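You operate a simulated robot arm through the tools that you are given. There is no shell and no other tool. Be economical: measure what you need, move in short steps, check, and stop when the job is done.

You run a simulated robot arm. Do the job below in one go: nothing can be reset, and whatever is moved stays where it is left.

Task
Take the 5 A white fuse with a black grip from the dark grey wall bench and leave it on top of the cream tagged block.

It is judged by the outcome, as a careful person would: the job done as asked, and still so three seconds after it is handed in. It fails if anything else is knocked over, pushed out of place, dropped, spilled or broken.

Robot
A 7-joint arm with a two-finger parallel gripper, fixed in place. Base frame: the origin is at the foot of the arm, x ahead of it, y to its left, z up; the work surface is at about z = 0. Lengths are in cm, angles in rad, forces in N, time in s.
With the tool pointing down near the work surface it reaches from about 24 to 62 cm from the base axis. Its first joint turns from -1.152 to 1.152 rad. Payload 2.6 kg.
Tool frame: the origin (TCP) lies between the finger pads and is the grasp point; the fingertips stand 3 cm ahead of it; z points along the fingers, y is the line along which they close. Largest opening 9.4 cm; finger width 2.8, thickness 1; the body of the gripper, 5 by 9.6 cm, starts 5.5 cm behind the TCP.
Orientation is that of the tool frame in the base frame, as [roll, pitch, yaw] about the fixed x, y, z axes, in that order (R = Rz(yaw) Ry(pitch) Rx(roll)). With the fingers straight down and closing along the base's y, the tool's x points along the base's -x, its y along +y and its z along -z.

Tools
- The arm moves only by the tool apply_moves. Its argument "deltas" is a list of rows, each an object (a shift or turn left out is 0, a gripper value left out holds the last) with "dp": the shift along the base's x, y, z in units of 20 mm (1.0 is 20 mm), a list of three; "rot": the turn, a rotation vector about the base's x, y, z in units of 4 degrees (1.0 is 4 degrees), a list of three; "claw": the gripper command, from -1 (fully open) to 1 (shut), values between in proportion. In form: [{"dp": [tx, ty, tz], "rot": [rx, ry, rz], "claw": claw}, ...]. A call has 1 to 10 rows; each row shifts and turns the commanded pose from where the row before left it. A call with a number of a shift or a turn outside -1 to 1 is refused whole. Rows are played at 5 a second. More than 5 cm and 0.15 rad between two rows, or a gripper value outside its range, and nothing of the call is played. Where a pose cannot be reached the arm comes as near as it can. A force on the tool above 40 N (or 10 N above the force at the start of the call, whichever is more), or a blocked arm, ends the call early, and 0.2 s more pass. The fingers move at their own pace (about 7.2 cm/s each) and stop on an object; they squeeze with about 37 N. The grip force told is the motor's: it shows also when the fingers shut on nothing. Time passes only in rows, and 0.2 s behind the last, so rows that do not move let the fingers close. It gives the time, the measured TCP pose, the force on the tool (base axes), the opening and the grip force at its end, in the units of the frame above (readings bear some noise).
- Cameras (640 x 400 px; columns grow to the right, rows downward): "scene" is fixed at [4.62, 44.7, 55.59]; the picture's right is [-0.63, -0.78, 0.00], its down [-0.50, 0.41, -0.76] and it looks along [0.59, -0.48, -0.65] (base axes); focal length 257 px, centre (320, 200). "wrist" rides on the gripper at [-3.7, 0, -5.8] in the tool frame; the picture's right is [0.00, -1.00, 0.00], its down [0.97, 0.00, -0.24] and it looks along [0.24, 0.00, 0.97] (tool axes); focal length 218 px, centre (320, 200). There is no depth. A picture from a camera that has moved, and an enlarged one, comes with that camera's place and axes in the base frame and with its lens.
- get_image(camera): a new picture of that camera. No time passes.
- inspect(camera, box): a new picture of the part [left, top, right, bottom] of that camera's present view, enlarged. No time passes.
- hand_in(): hands the job in; it is judged then, once.

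Work in short steps. Places have to be worked out from the pictures, the camera data and where the tool is seen: move nearer, look again, correct. Check each grasp and each placing, and mend what went wrong. You have 90 turns and 46 pictures in all, those below and enlarged ones among them. Open the gripper and draw the arm clear of the work before you hand the job in, unless the task says otherwise; then end with one line.

The tools are called after "Request:" as a command line: name --argument value ..., lists and objects as JSON in quotes. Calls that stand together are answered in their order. apply_moves: Moves the arm, as the interface text tells. Its arguments: {"type":"object","properties":{"deltas":{"type":"array"}},"required":["deltas"]} The other tools are called the same way: get_image (camera) takes a picture; inspect (camera, box) takes an enlarged picture of a part of a camera's view; hand_in () hands the job in.

At the start:

```text
clock: 0.0
ee_pos: [32.24, 11.02, 36.25]
ee_rot: [3.141, 0.0, -3.141]
force: [0.1, 0.6, -0.8]
opening: 9.41
grasp_force: 0.1
```

scene: 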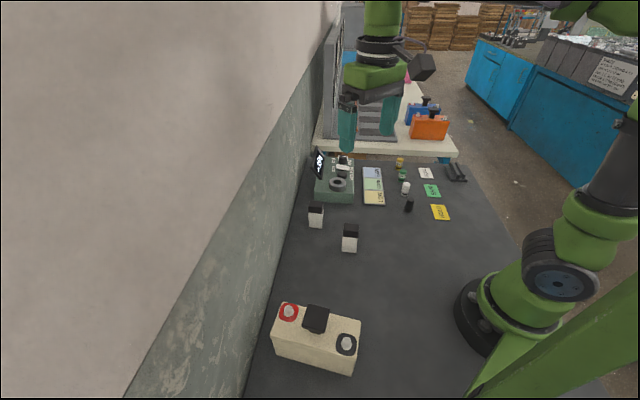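
wrist: 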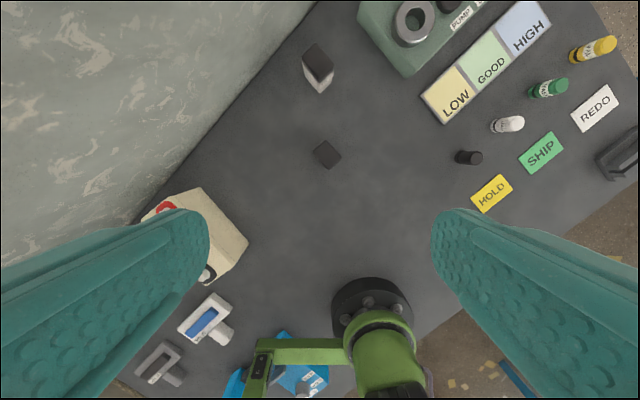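

The bench shows two white blocks with black tops and a cream block with round tags. I'll enlarge these to read the labels.

Request:
inspect --camera "scene" --box '[260, 190, 400, 280]'

Request:
inspect --camera "scene" --box '[250, 280, 390, 380]'

Request:
inspect --camera "scene" --box '[300, 80, 480, 220]'

Request:
inspect --camera "wrist" --box '[120, 180, 440, 400]'

```text
4.44 times, centred on (330, 235) of scene
camera zoom: at [4.62, 44.7, 55.59], right [-0.63, -0.78, 0.0], down [-0.5, 0.41, -0.76], along [0.59, -0.48, -0.65], focal length 1141 px, centre (276, 44)
```

zoom: 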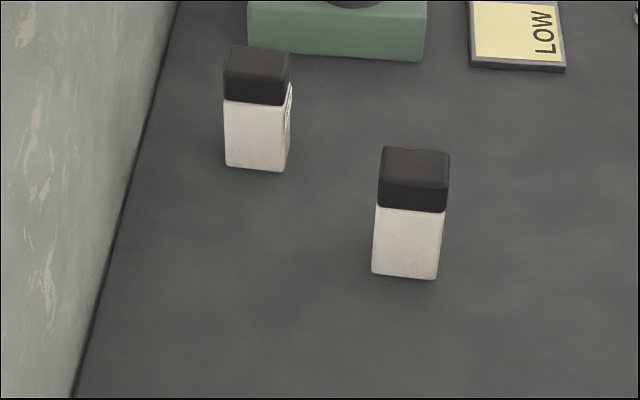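

```text
4.00 times, centred on (320, 330) of scene
camera zoom: at [4.62, 44.7, 55.59], right [-0.63, -0.78, 0.0], down [-0.5, 0.41, -0.76], along [0.59, -0.48, -0.65], focal length 1027 px, centre (320, -320)
```

zoom: 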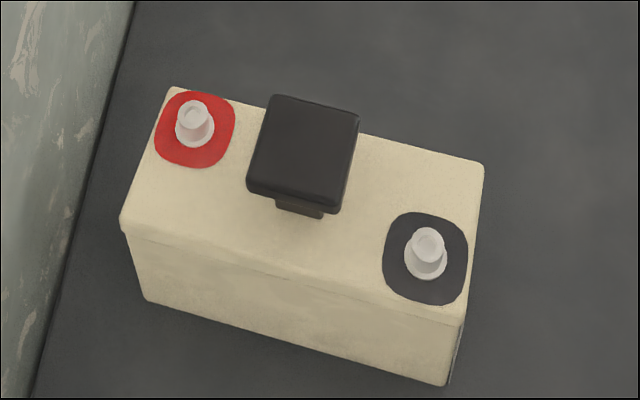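

```text
2.86 times, centred on (390, 150) of scene
camera zoom: at [4.62, 44.7, 55.59], right [-0.63, -0.78, 0.0], down [-0.5, 0.41, -0.76], along [0.59, -0.48, -0.65], focal length 734 px, centre (120, 343)
```

zoom: 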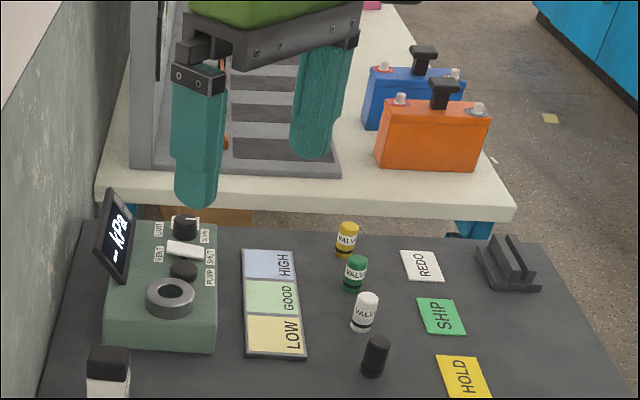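

```text
1.82 times, centred on (280, 290) of wrist
camera zoom: at [36.15, 11.01, 42.09], right [0.0, -1.0, 0.0], down [-0.97, 0.0, 0.24], along [-0.24, 0.0, -0.97], focal length 397 px, centre (393, 36)
```

zoom: 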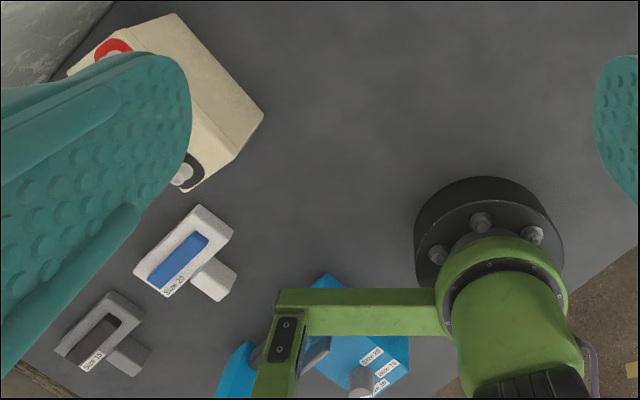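

Two candidate fuses stand near (47,12) and (34,10.5). I'll enlarge the wrist view of both.

Request:
inspect --camera "wrist" --box '[270, 20, 390, 190]'

Request:
inspect --camera "wrist" --box '[120, 280, 340, 400]'

```text
2.35 times, centred on (330, 105) of wrist
camera zoom: at [36.15, 11.01, 42.09], right [0.0, -1.0, 0.0], down [-0.97, 0.0, 0.24], along [-0.24, 0.0, -0.97], focal length 514 px, centre (296, 424)
```

zoom: 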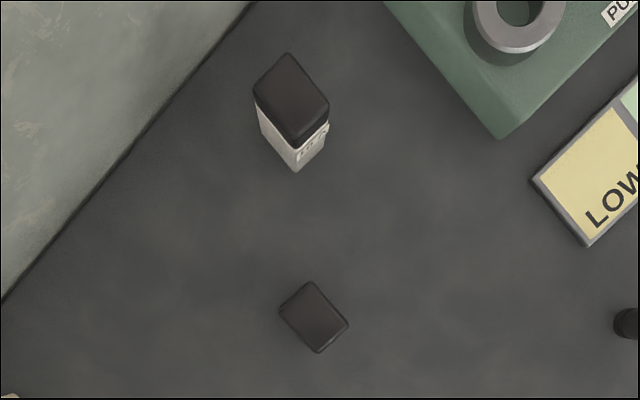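

```text
2.91 times, centred on (230, 340) of wrist
camera zoom: at [36.15, 11.01, 42.09], right [0.0, -1.0, 0.0], down [-0.97, 0.0, 0.24], along [-0.24, 0.0, -0.97], focal length 635 px, centre (582, -207)
```

zoom: 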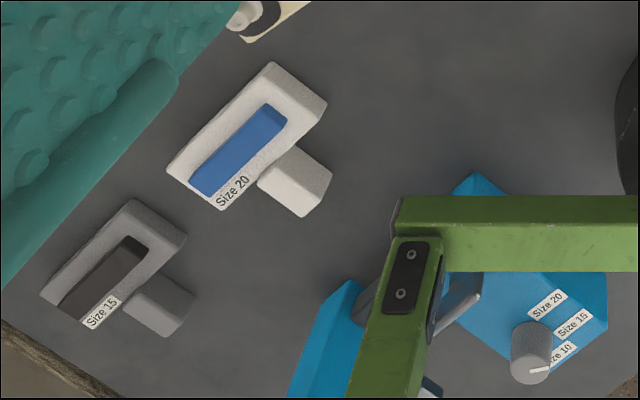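

The labels sit on the faces turned to (-x,-y). I'll bring the camera lower and to that side, tilted to look ahead.

Request:
apply_moves --deltas '[{"dp": [-0.3, -0.8, -0.8], "rot": [0.3, -1, 0]}, {"dp": [-0.3, -0.8, -0.8], "rot": [0.3, -1, 0]}, {"dp": [-0.3, -0.8, -0.8], "rot": [0.3, -1, 0]}, {"dp": [-0.3, -0.8, -0.8], "rot": [0.3, -1, 0]}, {"dp": [-0.3, -0.8, -0.8], "rot": [0.3, -1, 0]}, {"dp": [-0.3, -0.8, -0.8], "rot": [0.3, -1, 0]}, {"rot": [0.3, -1, 0]}, {"rot": [0.3, -1, 0]}]'

Request:
get_image --camera "wrist"

```text
clock: 1.8
ee_pos: [28.75, 1.48, 26.62]
ee_rot: [2.953, 0.557, 3.087]
force: [0.0, -0.3, 0.4]
opening: 9.37
grasp_force: 0.0
```

```text
37 pictures are left
camera wrist: at [28.94, 0.3, 33.49], right [0.05, -0.99, -0.16], down [-0.95, 0.01, -0.31], along [0.31, 0.17, -0.94], focal length 218 px, centre (320, 200)
```

wrist: 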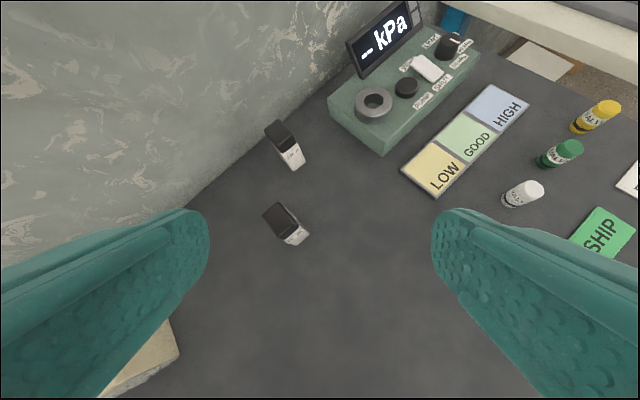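

Both labels are now in view, so I'll enlarge them.

Request:
inspect --camera "wrist" --box '[250, 110, 330, 255]'

```text
2.76 times, centred on (290, 182) of wrist
camera zoom: at [28.94, 0.3, 33.49], right [0.05, -0.99, -0.16], down [-0.95, 0.01, -0.31], along [0.31, 0.17, -0.94], focal length 602 px, centre (403, 248)
```

zoom: 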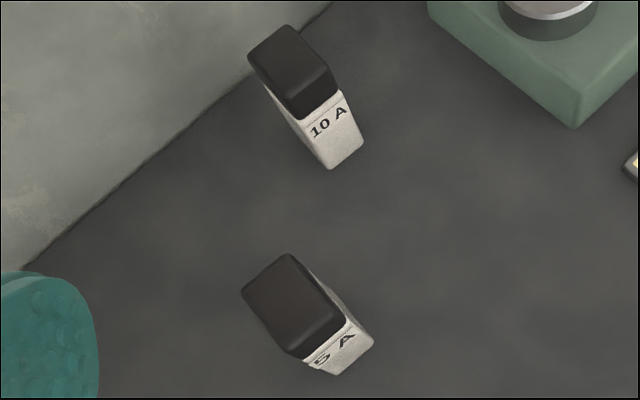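

The near fuse at about (34,10.5) is the 5 A one. Next I need the cream tagged block, so I'll swing left over the cream object and look at it.

Request:
apply_moves --deltas '[{"dp": [0, 0.9, 0.5], "rot": [-0.3, 1, 0]}, {"dp": [0, 0.9, 0.5], "rot": [-0.3, 1, 0]}, {"dp": [0, 0.9, 0.5], "rot": [-0.3, 1, 0]}, {"dp": [0, 0.9, 0.5], "rot": [-0.3, 1, 0]}, {"dp": [0, 0.9, 0.5], "rot": [-0.3, 1, 0]}, {"dp": [0, 0.9, 0.5], "rot": [-0.3, 1, 0]}, {"dp": [0, 0.9, 0], "rot": [-0.3, 1, 0]}, {"dp": [0, 0.9, 0], "rot": [-0.3, 1, 0]}, {"dp": [0, 0.9, 0]}, {"dp": [0, 0.9, 0]}]'

Request:
get_image --camera "wrist"

```text
clock: 4.0
ee_pos: [28.63, 19.52, 32.61]
ee_rot: [-3.14, -0.001, 3.141]
force: [-0.8, -0.2, 0.0]
opening: 9.39
grasp_force: 0.0
```

```text
35 pictures are left
camera wrist: at [32.49, 19.5, 38.55], right [0.0, -1.0, 0.0], down [-0.97, 0.0, 0.24], along [-0.24, 0.0, -0.97], focal length 218 px, centre (320, 200)
```

wrist: 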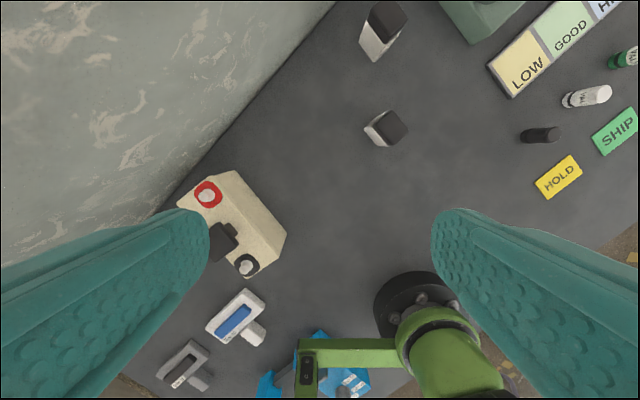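

The cream block shows no tag on its visible long faces, and its short end toward (-x,-y) hasn't been seen yet. I'll enlarge both views of that end and the corner around it.

Request:
inspect --camera "wrist" --box '[130, 160, 330, 400]'

Request:
get_image --camera "scene"

```text
1.67 times, centred on (230, 280) of wrist
camera zoom: at [32.49, 19.5, 38.55], right [0.0, -1.0, 0.0], down [-0.97, 0.0, 0.24], along [-0.24, 0.0, -0.97], focal length 364 px, centre (470, 67)
```

zoom: 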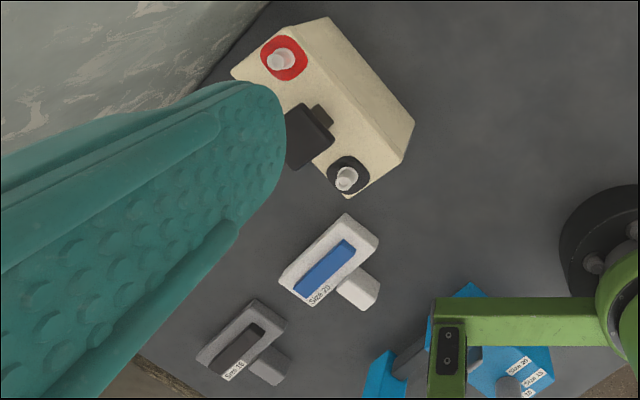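

```text
33 pictures are left
```

scene: 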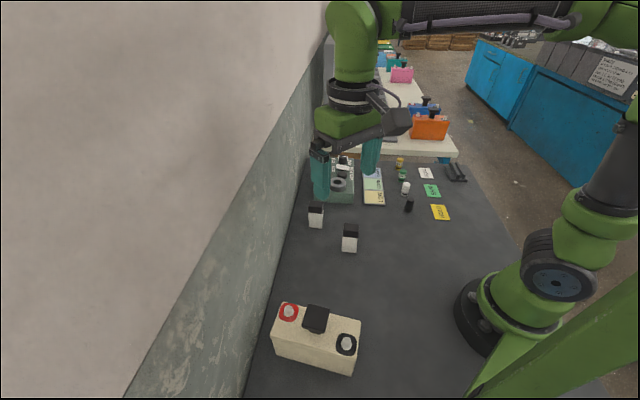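

The cream block with the red and black tags is the only tagged one, and it measures about 15 x 6.5 x 8 cm, centred near (20.7,32.5) with its long axis at about 37°. The 5 A fuse stands at about (35,10), roughly 4 x 2.7 x 8 cm and aligned the same way. I'll turn the tool by 37° and move above the fuse to measure more closely.

Request:
apply_moves --deltas '[{"dp": [0.315, -0.48, -0.6], "rot": [0, 0, 0.925]}, {"dp": [0.315, -0.48, -0.6], "rot": [0, 0, 0.925]}, {"dp": [0.315, -0.48, -0.6], "rot": [0, 0, 0.925]}, {"dp": [0.315, -0.48, -0.6], "rot": [0, 0, 0.925]}, {"dp": [0.315, -0.48, -0.6], "rot": [0, 0, 0.925]}, {"dp": [0.315, -0.48, -0.6], "rot": [0, 0, 0.925]}, {"dp": [0.315, -0.48, -0.6], "rot": [0, 0, 0.925]}, {"dp": [0.315, -0.48, -0.6], "rot": [0, 0, 0.925]}, {"dp": [0.315, -0.48, -0.6], "rot": [0, 0, 0.925]}, {"dp": [0.315, -0.48, -0.6], "rot": [0, 0, 0.925]}]'

Request:
get_image --camera "wrist"

Request:
get_image --camera "scene"

```text
clock: 6.2
ee_pos: [35.01, 9.89, 20.65]
ee_rot: [-3.141, 0.001, -2.494]
force: [-0.1, 0.7, 0.4]
opening: 9.38
grasp_force: 0.2
```

```text
32 pictures are left
camera wrist: at [38.12, 12.03, 26.51], right [0.6, -0.8, 0.0], down [-0.77, -0.59, 0.24], along [-0.19, -0.14, -0.97], focal length 218 px, centre (320, 200)
```

wrist: 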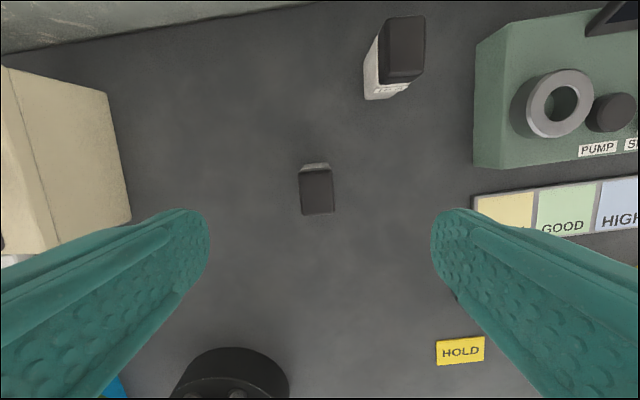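

```text
31 pictures are left
```

scene: 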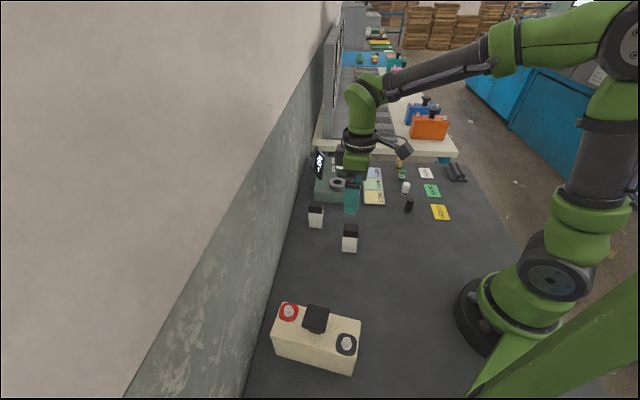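

The fuse top is centred near (34.9,10.1) at z of about 8.3, turned about 3° more than the tool. I'll correct for that, go down to TCP z 13, and check.

Request:
apply_moves --deltas '[{"dp": [-0.07, 0.1, -0.75], "rot": [0, 0, 0.75]}, {"dp": [0, 0, -1]}, {"dp": [0, 0, -1]}, {"dp": [0, 0, -1]}]'

Request:
get_image --camera "wrist"

Request:
inspect --camera "scene" --box '[280, 140, 440, 260]'

```text
clock: 7.2
ee_pos: [34.96, 10.16, 12.96]
ee_rot: [3.139, -0.001, -2.443]
force: [0.5, -0.7, 0.5]
opening: 9.4
grasp_force: 0.1
```

```text
30 pictures are left
camera wrist: at [37.85, 12.43, 18.83], right [0.64, -0.77, 0.0], down [-0.74, -0.62, 0.24], along [-0.18, -0.15, -0.97], focal length 218 px, centre (320, 200)
```

wrist: 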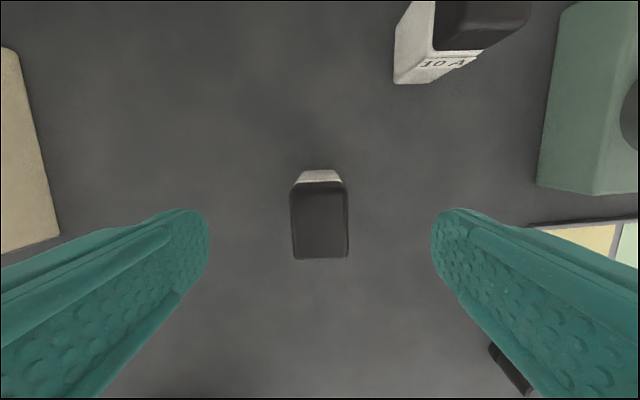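

```text
3.33 times, centred on (360, 200) of scene
camera zoom: at [4.62, 44.7, 55.59], right [-0.63, -0.78, 0.0], down [-0.5, 0.41, -0.76], along [0.59, -0.48, -0.65], focal length 856 px, centre (187, 200)
```

zoom: 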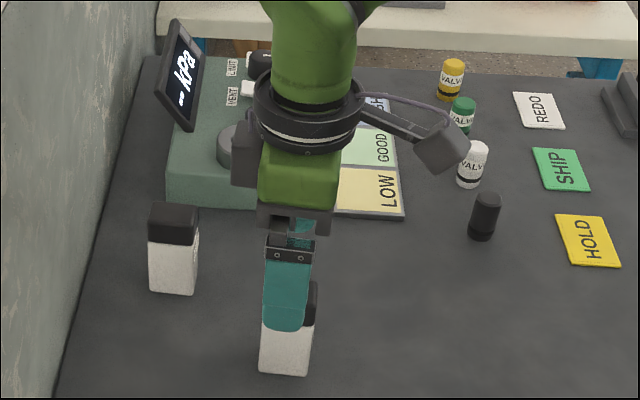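

The fuse is centred and aligned, with its top at about 8.7 cm. I'll go down to TCP z 8.5 and close on the grip.

Request:
apply_moves --deltas '[{"dp": [0.04, 0.03, -0.75]}, {"dp": [0, 0, -0.75]}, {"dp": [0, 0, -0.75]}, {"claw": 1}, {"claw": 1}, {"claw": 1}, {"claw": 1}, {"claw": 1}]'

Request:
get_image --camera "wrist"

```text
clock: 9.0
ee_pos: [35.01, 10.1, 8.78]
ee_rot: [3.141, 0.0, -2.444]
force: [-0.2, -0.1, 0.3]
opening: 3.33
grasp_force: 36.9
```

```text
28 pictures are left
camera wrist: at [37.84, 12.43, 14.59], right [0.64, -0.77, 0.0], down [-0.74, -0.62, 0.24], along [-0.18, -0.15, -0.97], focal length 218 px, centre (320, 200)
```

wrist: 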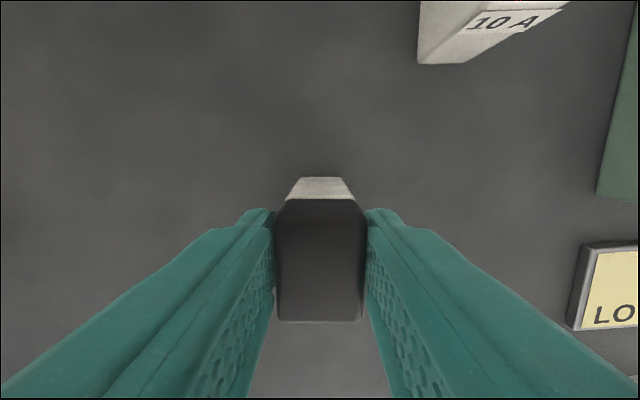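

The opening of 3.33 cm puts the fuse top nearer 7 cm, so the tips overlap it by only about 1.2 cm. I'll open, go 1 cm lower, and grip again.

Request:
apply_moves --deltas '[{"claw": 0}, {"claw": 0}, {"dp": [0, 0, -0.55], "claw": 0}, {"claw": 1}, {"claw": 1}, {"claw": 1}, {"claw": 1}]'

Request:
apply_moves --deltas '[{"dp": [0, 0, 0.5]}, {"dp": [0, 0, 1]}, {"dp": [0, 0, 1]}, {"dp": [0, 0, 1]}, {"dp": [0, 0, 1]}, {"dp": [0, 0, 1]}, {"dp": [0, 0, 1]}, {"dp": [0, 0, 1]}]'

Request:
get_image --camera "scene"

Request:
get_image --camera "wrist"

```text
clock: 10.6
ee_pos: [34.86, 10.16, 7.66]
ee_rot: [3.14, -0.001, -2.442]
force: [0.1, -0.2, 0.5]
opening: 3.38
grasp_force: 36.5
```

```text
clock: 12.4
ee_pos: [34.76, 10.13, 22.55]
ee_rot: [3.141, -0.002, -2.443]
force: [-0.5, -1.5, -1.2]
opening: 3.36
grasp_force: 37.0
```

```text
27 pictures are left
```

scene: 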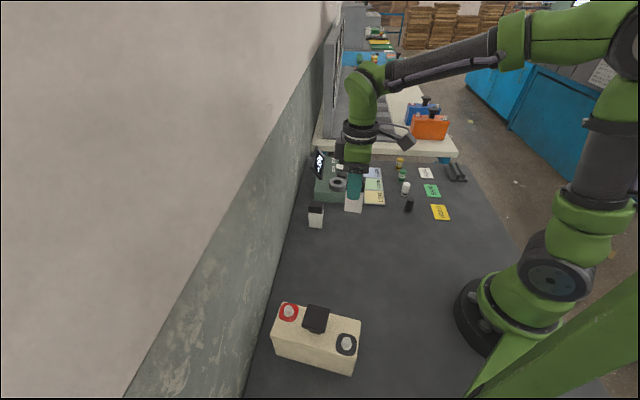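

```text
26 pictures are left
camera wrist: at [37.78, 12.54, 28.38], right [0.64, -0.77, 0.0], down [-0.74, -0.62, 0.24], along [-0.19, -0.15, -0.97], focal length 218 px, centre (320, 200)
```

wrist: 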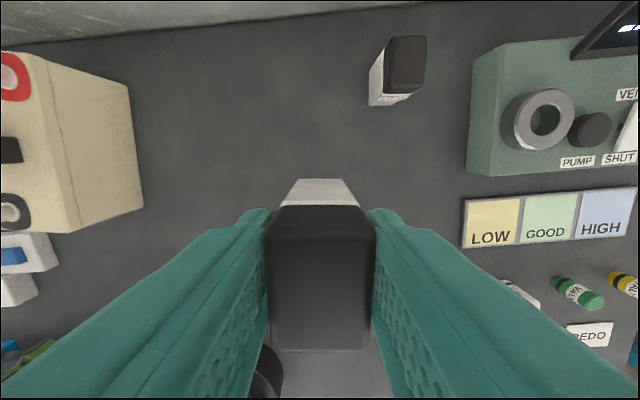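

The fuse is held, with its bottom 7.66 cm below the TCP. I'll carry it high to about (20,22), beside the block, to measure where it should go.

Request:
apply_moves --deltas '[{"dp": [-0.5, 0.6, 0.6]}, {"dp": [-0.7, 0.6, 0.6]}, {"dp": [-0.7, 0.6, 0.4]}, {"dp": [-0.7, 0.6, 0]}, {"dp": [-0.8, 0.6, 0]}, {"dp": [-0.8, 0.6, 0]}, {"dp": [-0.8, 0.6, 0]}, {"dp": [-0.8, 0.6, 0]}, {"dp": [-0.8, 0.6, 0]}, {"dp": [-0.7, 0.6, 0]}]'

Request:
get_image --camera "wrist"

```text
clock: 14.6
ee_pos: [20.3, 22.2, 25.91]
ee_rot: [3.141, 0.0, -2.443]
force: [0.4, -0.7, -0.7]
opening: 3.34
grasp_force: 37.8
```

```text
25 pictures are left
camera wrist: at [23.32, 24.53, 31.65], right [0.64, -0.77, 0.0], down [-0.74, -0.62, 0.24], along [-0.18, -0.15, -0.97], focal length 218 px, centre (320, 200)
```

wrist: 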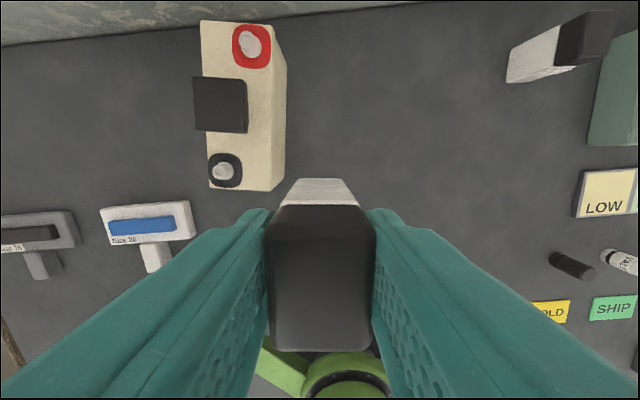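

Request:
inspect --camera "wrist" --box '[150, 0, 320, 210]'

```text
1.90 times, centred on (235, 105) of wrist
camera zoom: at [23.32, 24.53, 31.65], right [0.64, -0.77, 0.0], down [-0.74, -0.62, 0.24], along [-0.18, -0.15, -0.97], focal length 416 px, centre (482, 381)
```

zoom: 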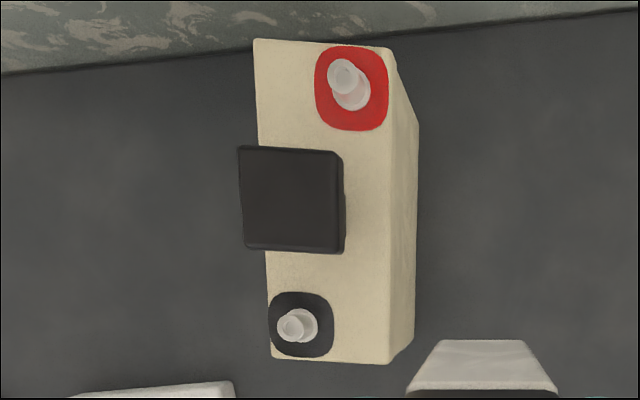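

The block is centred at about (20.6,32.7) with its axis at 36°. It has a raised handle in the middle and terminals on one diagonal, and the free patch is beside the black terminal. I'll hover there at TCP (17.8,28.8), aligned with the block, and check.

Request:
apply_moves --deltas '[{"dp": [-0.3, 0.8, 0], "rot": [0, 0, -0.25]}, {"dp": [-0.3, 0.8, 0], "rot": [0, 0, -0.25]}, {"dp": [-0.3, 0.8, 0], "rot": [0, 0, -0.25]}, {"dp": [-0.3, 0.8, 0], "rot": [0, 0, -0.25]}, {"dp": [-0.05, 0.08, -0.8]}, {"dp": [0, 0, -0.8]}, {"dp": [0, 0, -0.8]}]'

Request:
get_image --camera "wrist"

Request:
inspect --camera "scene" --box '[240, 250, 400, 380]'

```text
clock: 16.2
ee_pos: [17.94, 28.67, 21.02]
ee_rot: [3.141, 0.001, -2.513]
force: [-0.5, 0.6, -0.4]
opening: 3.36
grasp_force: 37.0
```

```text
23 pictures are left
camera wrist: at [20.99, 30.9, 26.8], right [0.59, -0.81, 0.0], down [-0.79, -0.57, 0.24], along [-0.19, -0.14, -0.97], focal length 218 px, centre (320, 200)
```

wrist: 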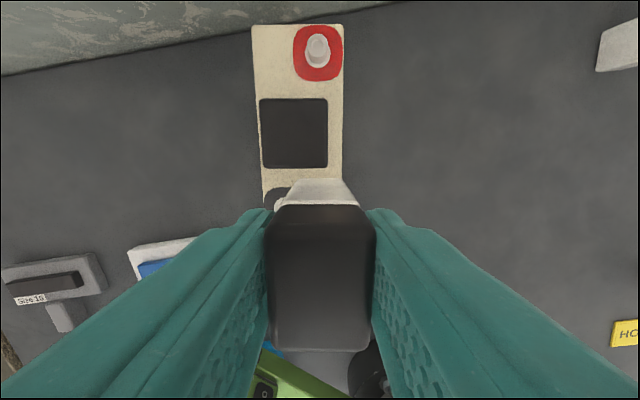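

```text
3.08 times, centred on (320, 315) of scene
camera zoom: at [4.62, 44.7, 55.59], right [-0.63, -0.78, 0.0], down [-0.5, 0.41, -0.76], along [0.59, -0.48, -0.65], focal length 790 px, centre (320, -154)
```

zoom: 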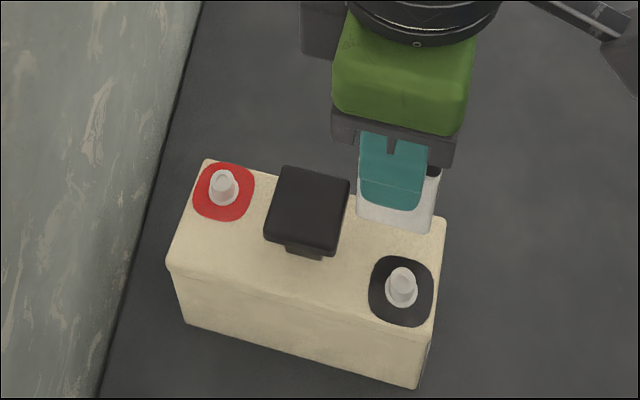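

The alignment is good: the fuse body has about 0.5 cm clearance to the handle, terminal and block edges. I'll shift 1.5 mm inward and descend to just above contact.

Request:
apply_moves --deltas '[{"dp": [-0.05, 0.06, -0.6]}, {"dp": [0, 0, -0.6]}, {"dp": [0, 0, -0.5]}, {"dp": [0, 0, -0.2]}]'

Request:
inspect --camera "scene" --box '[260, 270, 380, 380]'

Request:
get_image --camera "wrist"

```text
clock: 17.2
ee_pos: [17.76, 28.73, 17.24]
ee_rot: [-3.141, 0.0, -2.512]
force: [-0.3, 0.7, -1.7]
opening: 3.38
grasp_force: 36.9
```

```text
3.64 times, centred on (320, 325) of scene
camera zoom: at [4.62, 44.7, 55.59], right [-0.63, -0.78, 0.0], down [-0.5, 0.41, -0.76], along [0.59, -0.48, -0.65], focal length 934 px, centre (320, -254)
```

zoom: 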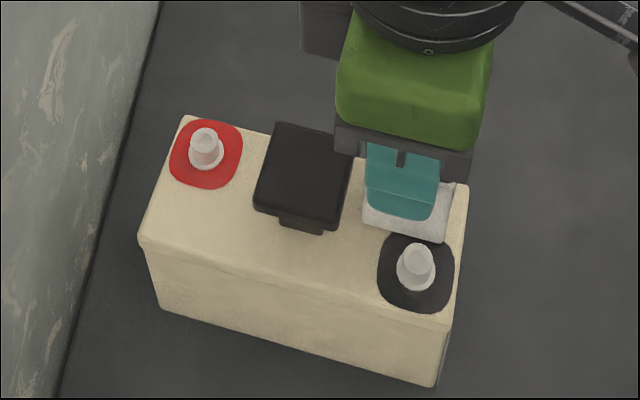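

```text
20 pictures are left
camera wrist: at [20.84, 30.91, 23.01], right [0.59, -0.81, 0.0], down [-0.79, -0.57, 0.24], along [-0.19, -0.14, -0.97], focal length 218 px, centre (320, 200)
```

wrist: 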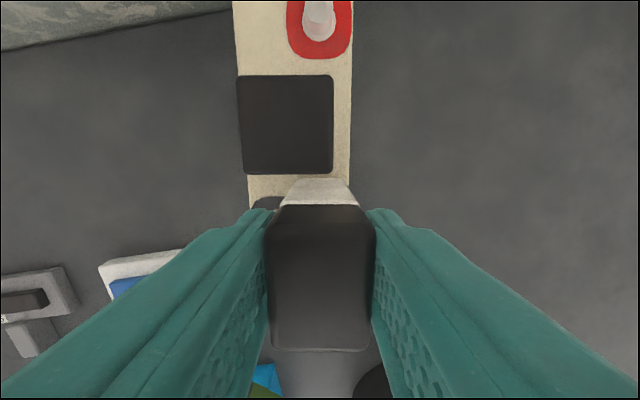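

There is clear space around the fuse, with its bottom about 1 cm above the block. I'll lower it in 1 mm steps until contact.

Request:
apply_moves --deltas '[{"dp": [0, 0, -0.1]}, {"dp": [0, 0, -0.1]}, {"dp": [0, 0, -0.05]}, {"dp": [0, 0, -0.05]}, {"dp": [0, 0, -0.05]}]'

```text
clock: 18.4
ee_pos: [17.88, 28.8, 16.63]
ee_rot: [3.141, 0.003, -2.514]
force: [-0.9, 0.0, 30.6]
opening: 3.35
grasp_force: 36.7
```

Contact reads 30 N. I'll ease up slightly to take off the pressure.

Request:
apply_moves --deltas '[{"dp": [0, 0, 0.04]}, {}]'

Request:
inspect --camera "scene" --box '[260, 270, 380, 380]'

```text
clock: 19.0
ee_pos: [17.8, 28.74, 16.51]
ee_rot: [3.141, 0.0, -2.512]
force: [4.0, 3.2, 11.9]
opening: 3.34
grasp_force: 36.9
```

```text
3.64 times, centred on (320, 325) of scene
camera zoom: at [4.62, 44.7, 55.6], right [-0.63, -0.78, 0.0], down [-0.5, 0.41, -0.76], along [0.59, -0.48, -0.65], focal length 934 px, centre (320, -254)
```

zoom: 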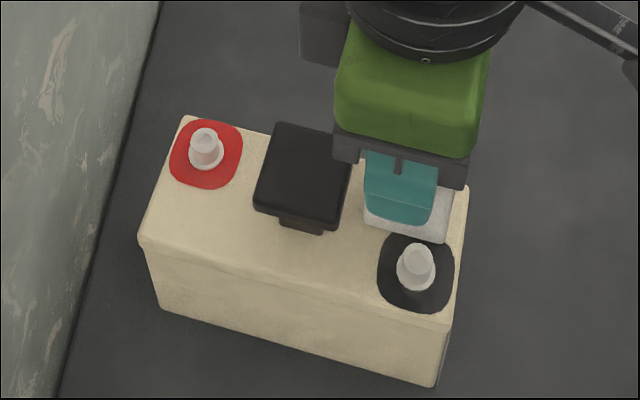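

The fuse is seated on the block and the block hasn't moved. I'll open partway, then rise straight up.

Request:
apply_moves --deltas '[{"claw": 0.1}, {"claw": -0.2}, {"claw": -0.3}, {"claw": -0.3}, {"dp": [0, 0, 0.5]}, {"dp": [0, 0, 0.8]}, {"dp": [0, 0, 1]}, {"dp": [0, 0, 1]}, {"dp": [0, 0, 1]}]'

Request:
get_image --camera "wrist"

Request:
inspect --camera "scene" --box '[260, 270, 380, 380]'

```text
clock: 21.0
ee_pos: [17.8, 28.77, 25.24]
ee_rot: [3.141, 0.0, -2.514]
force: [0.3, 0.6, 0.2]
opening: 6.13
grasp_force: 0.0
```

```text
18 pictures are left
camera wrist: at [20.95, 30.94, 31.0], right [0.59, -0.81, 0.0], down [-0.79, -0.57, 0.24], along [-0.19, -0.14, -0.97], focal length 218 px, centre (320, 200)
```

wrist: 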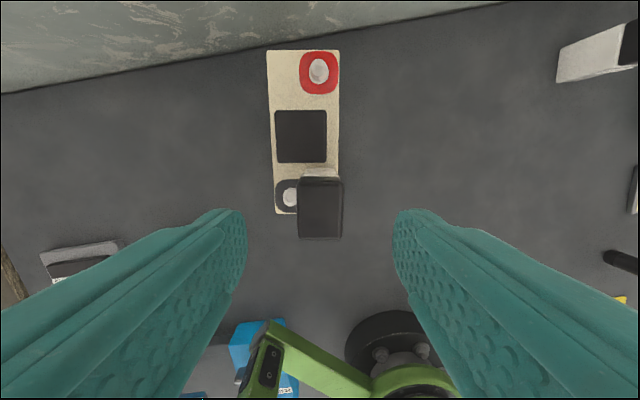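

```text
3.64 times, centred on (320, 325) of scene
camera zoom: at [4.62, 44.7, 55.59], right [-0.63, -0.78, 0.0], down [-0.5, 0.41, -0.76], along [0.59, -0.48, -0.65], focal length 934 px, centre (320, -254)
```

zoom: 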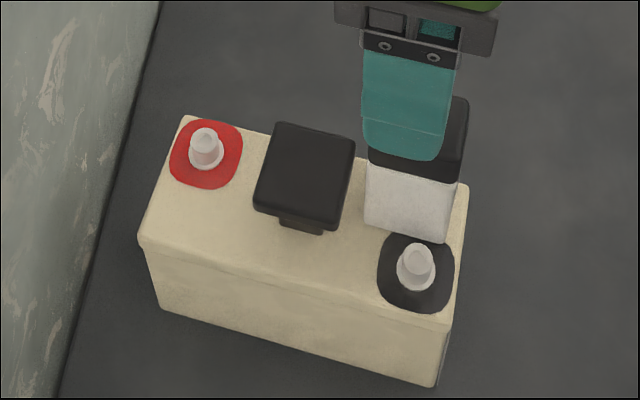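

The fuse stands upright on the block and is released. I'll draw the arm up and away toward -y, then check once more.

Request:
apply_moves --deltas '[{"dp": [0, 0, 1]}, {"dp": [0, 0, 1]}, {"dp": [0.4, -0.6, 0.5]}, {"dp": [0.6, -0.9, 0]}, {"dp": [0.6, -0.9, 0]}, {"dp": [0.6, -0.9, 0]}, {"dp": [0.6, -0.9, 0]}, {"dp": [0.6, -0.9, 0]}, {"claw": -1}, {}]'

Request:
get_image --camera "scene"

Request:
inspect --camera "scene" --box '[260, 270, 380, 380]'

```text
clock: 23.2
ee_pos: [24.54, 18.49, 30.21]
ee_rot: [3.141, 0.001, -2.513]
force: [0.2, -0.1, -0.1]
opening: 9.4
grasp_force: 0.0
```

```text
16 pictures are left
```

scene: 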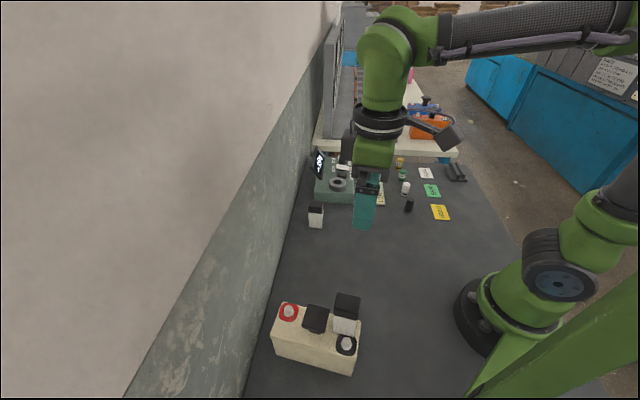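

```text
3.64 times, centred on (320, 325) of scene
camera zoom: at [4.62, 44.7, 55.59], right [-0.63, -0.78, 0.0], down [-0.5, 0.41, -0.76], along [0.59, -0.48, -0.65], focal length 934 px, centre (320, -254)
```

zoom: 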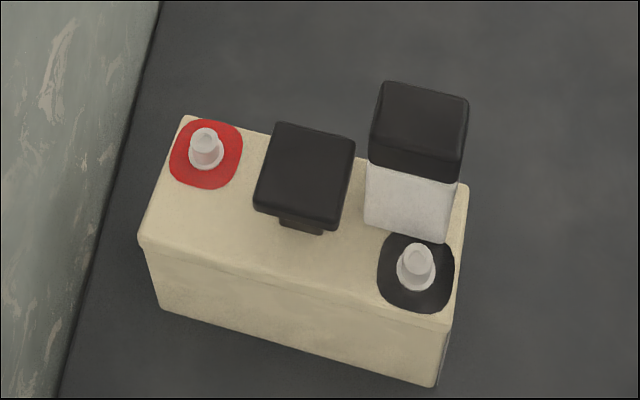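

The fuse stands stable on the cream tagged block, nothing else has moved, and the arm is clear. I'm handing in.

Request:
hand_in

```text
The job is handed in.
```

The 5 A fuse is standing upright on top of the cream block with the red and black tags, and in the last picture nothing else had moved.
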